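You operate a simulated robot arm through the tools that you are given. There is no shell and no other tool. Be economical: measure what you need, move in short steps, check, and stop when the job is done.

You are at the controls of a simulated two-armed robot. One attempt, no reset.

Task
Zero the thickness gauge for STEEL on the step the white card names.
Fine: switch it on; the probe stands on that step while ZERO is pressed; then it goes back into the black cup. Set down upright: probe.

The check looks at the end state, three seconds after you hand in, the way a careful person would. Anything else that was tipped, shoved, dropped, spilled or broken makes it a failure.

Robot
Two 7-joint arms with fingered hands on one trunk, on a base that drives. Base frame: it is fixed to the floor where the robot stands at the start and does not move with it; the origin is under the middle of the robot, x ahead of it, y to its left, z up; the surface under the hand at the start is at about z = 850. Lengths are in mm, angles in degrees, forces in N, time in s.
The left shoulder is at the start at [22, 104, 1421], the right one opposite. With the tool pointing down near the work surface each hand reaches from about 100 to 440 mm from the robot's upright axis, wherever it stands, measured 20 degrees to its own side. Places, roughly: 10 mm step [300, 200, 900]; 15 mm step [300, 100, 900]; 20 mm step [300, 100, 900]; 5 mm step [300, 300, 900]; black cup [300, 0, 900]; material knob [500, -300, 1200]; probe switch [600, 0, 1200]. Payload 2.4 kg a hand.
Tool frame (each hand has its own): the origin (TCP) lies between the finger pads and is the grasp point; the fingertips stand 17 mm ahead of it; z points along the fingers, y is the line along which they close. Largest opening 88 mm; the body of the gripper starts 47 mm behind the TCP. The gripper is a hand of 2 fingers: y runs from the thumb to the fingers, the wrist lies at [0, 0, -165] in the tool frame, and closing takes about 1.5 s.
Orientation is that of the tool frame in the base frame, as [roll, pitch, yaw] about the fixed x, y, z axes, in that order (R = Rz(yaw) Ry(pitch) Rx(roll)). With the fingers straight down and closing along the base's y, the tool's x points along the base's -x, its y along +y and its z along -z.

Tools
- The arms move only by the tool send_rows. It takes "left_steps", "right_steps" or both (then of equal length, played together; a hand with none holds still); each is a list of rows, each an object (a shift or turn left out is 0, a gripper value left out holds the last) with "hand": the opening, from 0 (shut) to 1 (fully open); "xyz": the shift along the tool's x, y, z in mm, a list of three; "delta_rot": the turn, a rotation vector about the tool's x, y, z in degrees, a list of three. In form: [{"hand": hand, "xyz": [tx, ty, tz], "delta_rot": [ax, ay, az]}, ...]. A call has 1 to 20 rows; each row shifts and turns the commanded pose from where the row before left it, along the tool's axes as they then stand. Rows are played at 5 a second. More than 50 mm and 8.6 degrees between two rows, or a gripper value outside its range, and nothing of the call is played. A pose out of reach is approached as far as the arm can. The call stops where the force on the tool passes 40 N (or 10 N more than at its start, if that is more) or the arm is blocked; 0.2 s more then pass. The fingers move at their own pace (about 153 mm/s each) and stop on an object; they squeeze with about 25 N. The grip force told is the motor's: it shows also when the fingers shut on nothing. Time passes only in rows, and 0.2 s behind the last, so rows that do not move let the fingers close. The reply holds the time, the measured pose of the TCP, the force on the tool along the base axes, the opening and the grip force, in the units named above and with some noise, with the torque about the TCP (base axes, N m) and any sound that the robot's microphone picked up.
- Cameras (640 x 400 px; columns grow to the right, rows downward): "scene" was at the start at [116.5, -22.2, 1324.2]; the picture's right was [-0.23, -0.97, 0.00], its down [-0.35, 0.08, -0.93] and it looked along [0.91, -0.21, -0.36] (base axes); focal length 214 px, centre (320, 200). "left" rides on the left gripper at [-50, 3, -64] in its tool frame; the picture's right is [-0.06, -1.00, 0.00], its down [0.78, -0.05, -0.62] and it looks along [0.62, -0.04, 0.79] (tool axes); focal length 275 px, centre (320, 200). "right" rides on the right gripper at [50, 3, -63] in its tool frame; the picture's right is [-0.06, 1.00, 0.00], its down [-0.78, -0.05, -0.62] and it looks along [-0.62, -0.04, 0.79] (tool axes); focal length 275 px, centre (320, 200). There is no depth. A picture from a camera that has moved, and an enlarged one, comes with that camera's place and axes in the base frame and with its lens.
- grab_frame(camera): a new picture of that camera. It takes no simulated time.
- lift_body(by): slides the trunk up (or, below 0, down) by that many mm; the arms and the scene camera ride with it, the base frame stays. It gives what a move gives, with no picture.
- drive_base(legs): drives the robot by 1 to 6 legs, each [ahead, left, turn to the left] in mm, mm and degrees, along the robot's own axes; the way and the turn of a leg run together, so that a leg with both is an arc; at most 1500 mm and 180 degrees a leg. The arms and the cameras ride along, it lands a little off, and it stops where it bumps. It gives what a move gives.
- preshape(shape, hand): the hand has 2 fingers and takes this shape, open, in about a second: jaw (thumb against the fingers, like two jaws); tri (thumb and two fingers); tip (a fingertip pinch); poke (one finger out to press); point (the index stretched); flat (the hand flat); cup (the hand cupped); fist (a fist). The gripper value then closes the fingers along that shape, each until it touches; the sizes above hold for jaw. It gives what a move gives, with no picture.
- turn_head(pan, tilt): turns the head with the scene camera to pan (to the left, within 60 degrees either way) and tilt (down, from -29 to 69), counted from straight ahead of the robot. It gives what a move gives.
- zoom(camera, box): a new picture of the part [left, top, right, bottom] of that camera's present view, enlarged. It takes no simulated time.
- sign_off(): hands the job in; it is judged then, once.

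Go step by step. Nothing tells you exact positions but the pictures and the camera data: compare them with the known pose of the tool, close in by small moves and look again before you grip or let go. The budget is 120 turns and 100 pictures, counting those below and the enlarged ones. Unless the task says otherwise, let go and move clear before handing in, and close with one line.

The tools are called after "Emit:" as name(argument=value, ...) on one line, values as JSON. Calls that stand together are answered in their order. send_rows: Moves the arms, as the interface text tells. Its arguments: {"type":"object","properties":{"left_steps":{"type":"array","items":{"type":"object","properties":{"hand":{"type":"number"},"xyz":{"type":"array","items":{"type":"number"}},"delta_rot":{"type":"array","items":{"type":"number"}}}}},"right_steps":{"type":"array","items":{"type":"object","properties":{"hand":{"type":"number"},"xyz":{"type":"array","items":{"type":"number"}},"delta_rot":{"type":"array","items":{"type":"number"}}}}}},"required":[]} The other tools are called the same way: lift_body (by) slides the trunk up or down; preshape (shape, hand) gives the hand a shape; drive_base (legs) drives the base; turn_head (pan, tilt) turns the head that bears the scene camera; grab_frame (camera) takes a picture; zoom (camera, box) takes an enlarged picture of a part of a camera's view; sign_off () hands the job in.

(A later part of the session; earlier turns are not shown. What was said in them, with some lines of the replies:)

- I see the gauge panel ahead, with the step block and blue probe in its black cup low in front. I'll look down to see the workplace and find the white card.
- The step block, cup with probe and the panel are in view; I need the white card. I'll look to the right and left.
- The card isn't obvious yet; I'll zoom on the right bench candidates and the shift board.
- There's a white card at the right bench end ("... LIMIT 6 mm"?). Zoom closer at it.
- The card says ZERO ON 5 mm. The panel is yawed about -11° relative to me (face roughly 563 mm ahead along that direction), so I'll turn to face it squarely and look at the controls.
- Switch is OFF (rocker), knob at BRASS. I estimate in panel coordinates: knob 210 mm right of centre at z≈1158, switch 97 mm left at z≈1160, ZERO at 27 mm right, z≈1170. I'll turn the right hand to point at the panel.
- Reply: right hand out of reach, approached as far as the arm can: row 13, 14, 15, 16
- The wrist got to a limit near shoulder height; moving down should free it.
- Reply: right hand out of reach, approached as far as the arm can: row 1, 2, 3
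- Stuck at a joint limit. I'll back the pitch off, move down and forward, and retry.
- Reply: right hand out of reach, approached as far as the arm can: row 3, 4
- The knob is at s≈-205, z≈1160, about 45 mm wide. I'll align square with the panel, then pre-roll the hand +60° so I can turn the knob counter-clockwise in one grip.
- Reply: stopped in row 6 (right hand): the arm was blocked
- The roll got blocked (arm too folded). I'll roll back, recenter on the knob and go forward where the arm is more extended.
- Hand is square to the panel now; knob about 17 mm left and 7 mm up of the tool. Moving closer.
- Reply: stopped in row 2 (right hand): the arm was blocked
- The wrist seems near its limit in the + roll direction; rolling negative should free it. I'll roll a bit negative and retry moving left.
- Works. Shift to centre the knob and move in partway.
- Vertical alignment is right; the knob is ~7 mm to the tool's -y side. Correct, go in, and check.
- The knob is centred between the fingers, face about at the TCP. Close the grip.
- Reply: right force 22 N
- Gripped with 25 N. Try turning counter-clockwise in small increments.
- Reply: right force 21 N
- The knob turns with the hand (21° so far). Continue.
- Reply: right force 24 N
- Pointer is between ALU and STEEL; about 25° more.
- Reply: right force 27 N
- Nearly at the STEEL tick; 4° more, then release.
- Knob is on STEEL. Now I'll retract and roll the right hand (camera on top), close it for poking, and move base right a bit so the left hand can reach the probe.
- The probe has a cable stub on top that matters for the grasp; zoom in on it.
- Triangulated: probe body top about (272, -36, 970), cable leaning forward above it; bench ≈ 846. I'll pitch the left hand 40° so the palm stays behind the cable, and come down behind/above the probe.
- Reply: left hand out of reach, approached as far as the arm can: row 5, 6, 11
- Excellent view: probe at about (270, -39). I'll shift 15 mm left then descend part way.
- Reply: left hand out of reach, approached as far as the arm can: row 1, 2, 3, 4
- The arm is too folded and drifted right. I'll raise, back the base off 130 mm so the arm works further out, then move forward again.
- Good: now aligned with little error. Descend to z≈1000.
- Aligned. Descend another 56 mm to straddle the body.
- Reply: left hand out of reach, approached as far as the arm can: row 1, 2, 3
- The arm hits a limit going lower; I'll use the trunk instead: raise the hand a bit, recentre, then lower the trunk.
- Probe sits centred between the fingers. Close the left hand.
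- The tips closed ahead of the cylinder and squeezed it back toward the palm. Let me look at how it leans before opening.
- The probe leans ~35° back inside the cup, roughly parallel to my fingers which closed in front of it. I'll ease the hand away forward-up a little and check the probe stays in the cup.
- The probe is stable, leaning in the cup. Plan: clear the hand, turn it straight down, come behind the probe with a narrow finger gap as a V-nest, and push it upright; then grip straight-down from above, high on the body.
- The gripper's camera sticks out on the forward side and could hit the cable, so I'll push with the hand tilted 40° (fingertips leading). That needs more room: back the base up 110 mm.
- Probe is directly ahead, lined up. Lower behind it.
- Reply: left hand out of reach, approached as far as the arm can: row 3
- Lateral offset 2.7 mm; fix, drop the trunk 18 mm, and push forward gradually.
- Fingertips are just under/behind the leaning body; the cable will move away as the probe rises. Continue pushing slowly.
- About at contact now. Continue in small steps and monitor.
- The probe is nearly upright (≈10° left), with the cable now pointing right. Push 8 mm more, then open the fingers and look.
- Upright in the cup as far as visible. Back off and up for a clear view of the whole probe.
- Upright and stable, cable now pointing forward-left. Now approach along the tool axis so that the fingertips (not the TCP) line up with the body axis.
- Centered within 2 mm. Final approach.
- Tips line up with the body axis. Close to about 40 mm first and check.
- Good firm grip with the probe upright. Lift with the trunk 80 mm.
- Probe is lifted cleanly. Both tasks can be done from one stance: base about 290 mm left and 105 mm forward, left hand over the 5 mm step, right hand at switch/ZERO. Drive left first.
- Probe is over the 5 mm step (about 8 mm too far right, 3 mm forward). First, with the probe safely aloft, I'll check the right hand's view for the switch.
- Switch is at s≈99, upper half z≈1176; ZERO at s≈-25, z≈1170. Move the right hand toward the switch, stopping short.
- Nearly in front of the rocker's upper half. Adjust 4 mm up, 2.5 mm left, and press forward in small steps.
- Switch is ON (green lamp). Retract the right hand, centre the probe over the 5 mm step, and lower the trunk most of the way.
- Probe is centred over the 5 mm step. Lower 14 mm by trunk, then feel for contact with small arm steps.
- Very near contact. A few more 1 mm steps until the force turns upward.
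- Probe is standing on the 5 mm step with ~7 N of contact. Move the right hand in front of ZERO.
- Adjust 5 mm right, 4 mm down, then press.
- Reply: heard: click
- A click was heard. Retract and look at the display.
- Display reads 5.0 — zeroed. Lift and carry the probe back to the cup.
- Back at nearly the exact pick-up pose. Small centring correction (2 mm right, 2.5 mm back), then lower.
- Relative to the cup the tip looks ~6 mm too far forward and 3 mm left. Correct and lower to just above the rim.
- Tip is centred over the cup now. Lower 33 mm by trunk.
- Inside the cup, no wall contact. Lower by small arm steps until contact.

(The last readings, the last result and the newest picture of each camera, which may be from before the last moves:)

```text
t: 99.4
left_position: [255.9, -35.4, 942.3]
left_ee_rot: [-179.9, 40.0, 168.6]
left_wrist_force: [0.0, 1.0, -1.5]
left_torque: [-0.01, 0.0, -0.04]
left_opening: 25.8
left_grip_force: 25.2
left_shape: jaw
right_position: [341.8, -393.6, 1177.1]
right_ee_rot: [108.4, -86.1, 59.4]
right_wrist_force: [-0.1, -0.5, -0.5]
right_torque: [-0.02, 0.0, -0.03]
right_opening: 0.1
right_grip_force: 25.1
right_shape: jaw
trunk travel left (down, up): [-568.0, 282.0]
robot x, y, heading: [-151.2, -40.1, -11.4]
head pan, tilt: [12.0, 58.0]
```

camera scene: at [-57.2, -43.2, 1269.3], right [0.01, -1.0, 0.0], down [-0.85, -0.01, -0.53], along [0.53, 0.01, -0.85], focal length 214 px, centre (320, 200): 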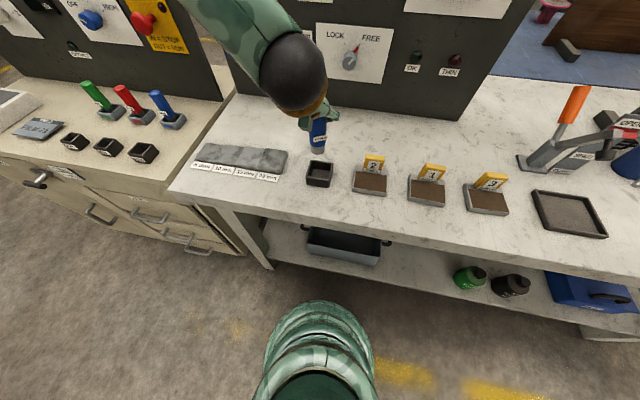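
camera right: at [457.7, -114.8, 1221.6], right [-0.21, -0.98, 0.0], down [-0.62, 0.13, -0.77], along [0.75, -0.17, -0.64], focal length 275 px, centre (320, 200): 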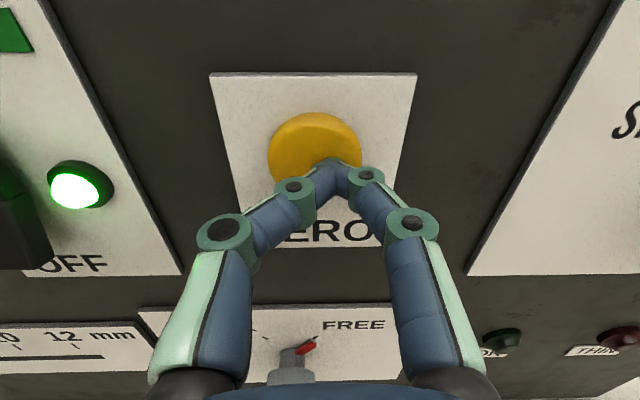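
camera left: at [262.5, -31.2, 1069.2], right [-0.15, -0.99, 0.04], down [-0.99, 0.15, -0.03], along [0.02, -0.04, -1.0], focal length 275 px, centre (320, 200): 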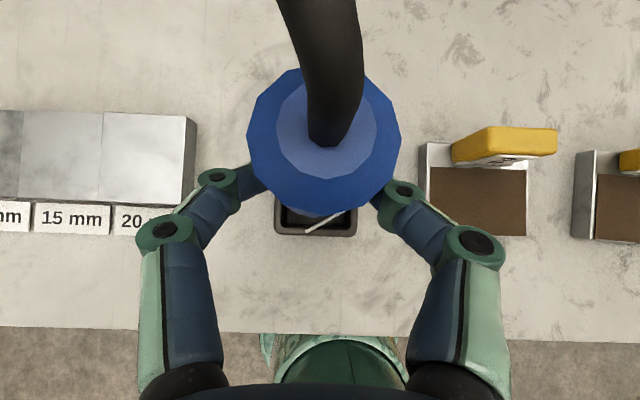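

Emit:
send_rows(left_steps=[{"xyz": [0.64, 0, 0.77]}, {}, {}])

Emit:
send_rows(left_steps=[{"xyz": [0.64, 0, 0.77]}, {}, {}])

```text
t: 100.2
left_position: [257.3, -35.2, 941.4]
left_ee_rot: [179.9, 40.0, 168.7]
left_wrist_force: [-1.4, 1.1, 5.4]
left_torque: [-0.02, 0.0, -0.01]
left_opening: 25.9
left_grip_force: 25.0
left_shape: jaw
right_position: [341.5, -395.6, 1176.2]
right_ee_rot: [108.1, -86.0, 59.7]
right_wrist_force: [0.2, 0.0, 0.7]
right_torque: [0.0, 0.03, 0.01]
right_opening: 0.1
right_grip_force: 24.7
right_shape: jaw
trunk travel left (down, up): [-568.0, 282.0]
robot x, y, heading: [-152.3, -35.2, -11.3]
head pan, tilt: [12.0, 58.0]
```

```text
t: 101.0
left_position: [255.5, -34.7, 940.3]
left_ee_rot: [180.0, 40.0, 168.8]
left_wrist_force: [-1.8, -0.2, 7.2]
left_torque: [-0.03, -0.06, 0.0]
left_opening: 26.3
left_grip_force: 25.3
left_shape: jaw
right_position: [340.6, -393.1, 1177.4]
right_ee_rot: [107.8, -86.2, 59.9]
right_wrist_force: [0.5, 0.0, -0.1]
right_torque: [-0.02, -0.02, 0.02]
right_opening: 0.1
right_grip_force: 25.5
right_shape: jaw
trunk travel left (down, up): [-568.0, 282.0]
robot x, y, heading: [-147.5, -36.7, -11.5]
head pan, tilt: [12.0, 58.0]
```

On the cup floor. Open the fingers and back out along the tool axis.

Emit:
send_rows(left_steps=[{"hand": 0.5}, {"hand": 1}, {}, {}, {}])

Emit:
send_rows(left_steps=[{"xyz": [0, 0, -25]}, {"xyz": [0, 0, -40]}, {"xyz": [0, 0, -40]}, {"xyz": [0, 0, -40]}, {}])

Emit:
grab_frame(camera="left")

Emit:
zoom(camera="scene", box=[220, 60, 420, 210])

```text
t: 102.2
left_position: [257.4, -35.6, 940.8]
left_ee_rot: [179.9, 39.9, 168.7]
left_wrist_force: [-0.6, 0.1, 0.5]
left_torque: [-0.02, 0.01, 0.01]
left_opening: 87.8
left_grip_force: 0.0
left_shape: jaw
right_position: [341.0, -393.0, 1176.2]
right_ee_rot: [108.5, -86.1, 59.3]
right_wrist_force: [-0.7, 0.1, -1.0]
right_torque: [0.03, 0.02, 0.01]
right_opening: 0.0
right_grip_force: 25.4
right_shape: jaw
trunk travel left (down, up): [-568.0, 282.0]
robot x, y, heading: [-152.6, -37.1, -11.0]
head pan, tilt: [12.0, 58.0]
```

```text
t: 103.4
left_position: [163.8, -18.4, 1052.4]
left_ee_rot: [180.0, 40.0, 168.7]
left_wrist_force: [-0.1, -0.1, 0.0]
left_torque: [0.01, 0.04, 0.0]
left_opening: 88.0
left_grip_force: 0.1
left_shape: jaw
right_position: [341.6, -393.5, 1176.4]
right_ee_rot: [108.5, -85.9, 59.3]
right_wrist_force: [0.8, -0.1, 0.4]
right_torque: [-0.02, 0.0, -0.01]
right_opening: 0.0
right_grip_force: 24.8
right_shape: jaw
trunk travel left (down, up): [-568.0, 282.0]
robot x, y, heading: [-151.9, -36.3, -11.1]
head pan, tilt: [12.0, 58.0]
```

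```text
11 pictures are left
camera left: at [162.7, -15.4, 1133.2], right [-0.15, -0.99, 0.04], down [-0.99, 0.15, -0.03], along [0.02, -0.04, -1.0], focal length 275 px, centre (320, 200)
```

left: 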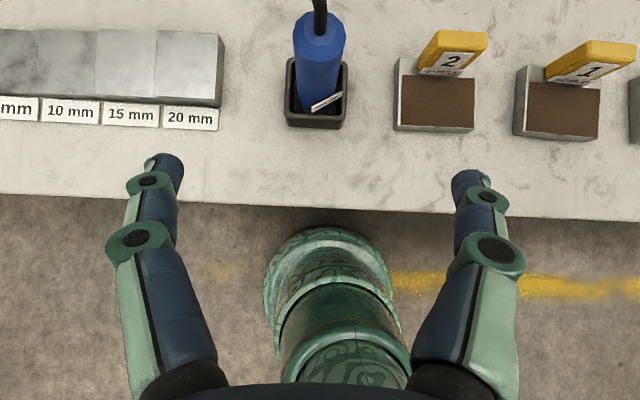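

```text
2.67 times, centred on (320, 135) of scene
camera zoom: at [-56.8, -43.3, 1188.0], right [0.01, -1.0, 0.0], down [-0.85, -0.01, -0.53], along [0.53, 0.01, -0.85], focal length 572 px, centre (320, 373)
```

zoom: 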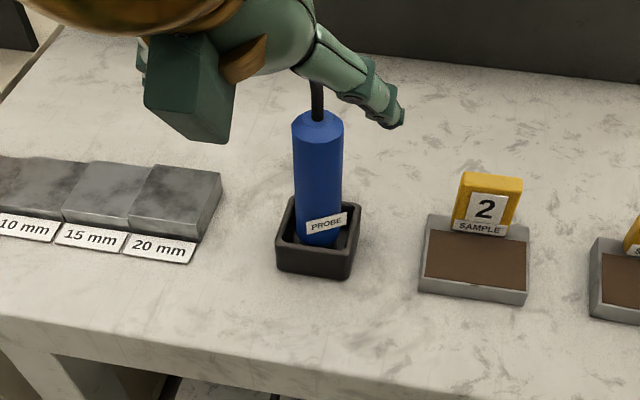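

Probe stands upright in the cup, hand clear. One last look at the panel.

Emit:
turn_head(pan=8, tilt=15)

Emit:
grab_frame(camera="scene")

```text
t: 104.5
left_position: [164.1, -18.8, 1051.2]
left_ee_rot: [180.0, 39.8, 168.7]
left_wrist_force: [-0.2, -0.4, -0.1]
left_torque: [0.02, 0.06, 0.02]
left_opening: 88.1
left_grip_force: 0.1
left_shape: jaw
right_position: [341.1, -393.1, 1177.5]
right_ee_rot: [108.4, -85.9, 59.3]
right_wrist_force: [-0.1, -0.1, -0.2]
right_torque: [-0.01, 0.01, 0.0]
right_opening: 0.0
right_grip_force: 24.4
right_shape: jaw
trunk travel left (down, up): [-568.0, 282.0]
robot x, y, heading: [-149.6, -33.9, -11.0]
head pan, tilt: [8.0, 15.0]
```

```text
9 pictures are left
camera scene: at [-32.5, -49.5, 1251.9], right [-0.06, -1.0, 0.0], down [-0.26, 0.01, -0.97], along [0.96, -0.06, -0.26], focal length 214 px, centre (320, 200)
```

scene: 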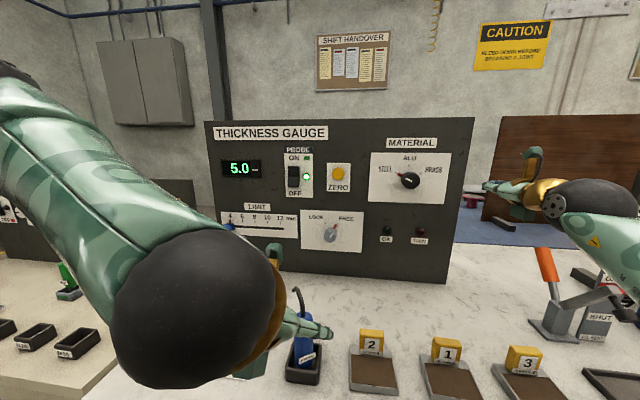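

The gauge is on and reads 5.0, the material knob is on STEEL, and the probe is upright in the black cup with both hands clear. Handing in.

Emit:
sign_off()

```text
The job is handed in.
```

The gauge is zeroed for STEEL on the 5 mm step the card names: it is switched on, ZERO clicked with the probe on the step, the display reads 5.0, and the probe is back upright in the black cup. On the first grasp my fingers tipped the probe over inside the cup; I stood it up again before lifting it, and I saw nothing else moved.
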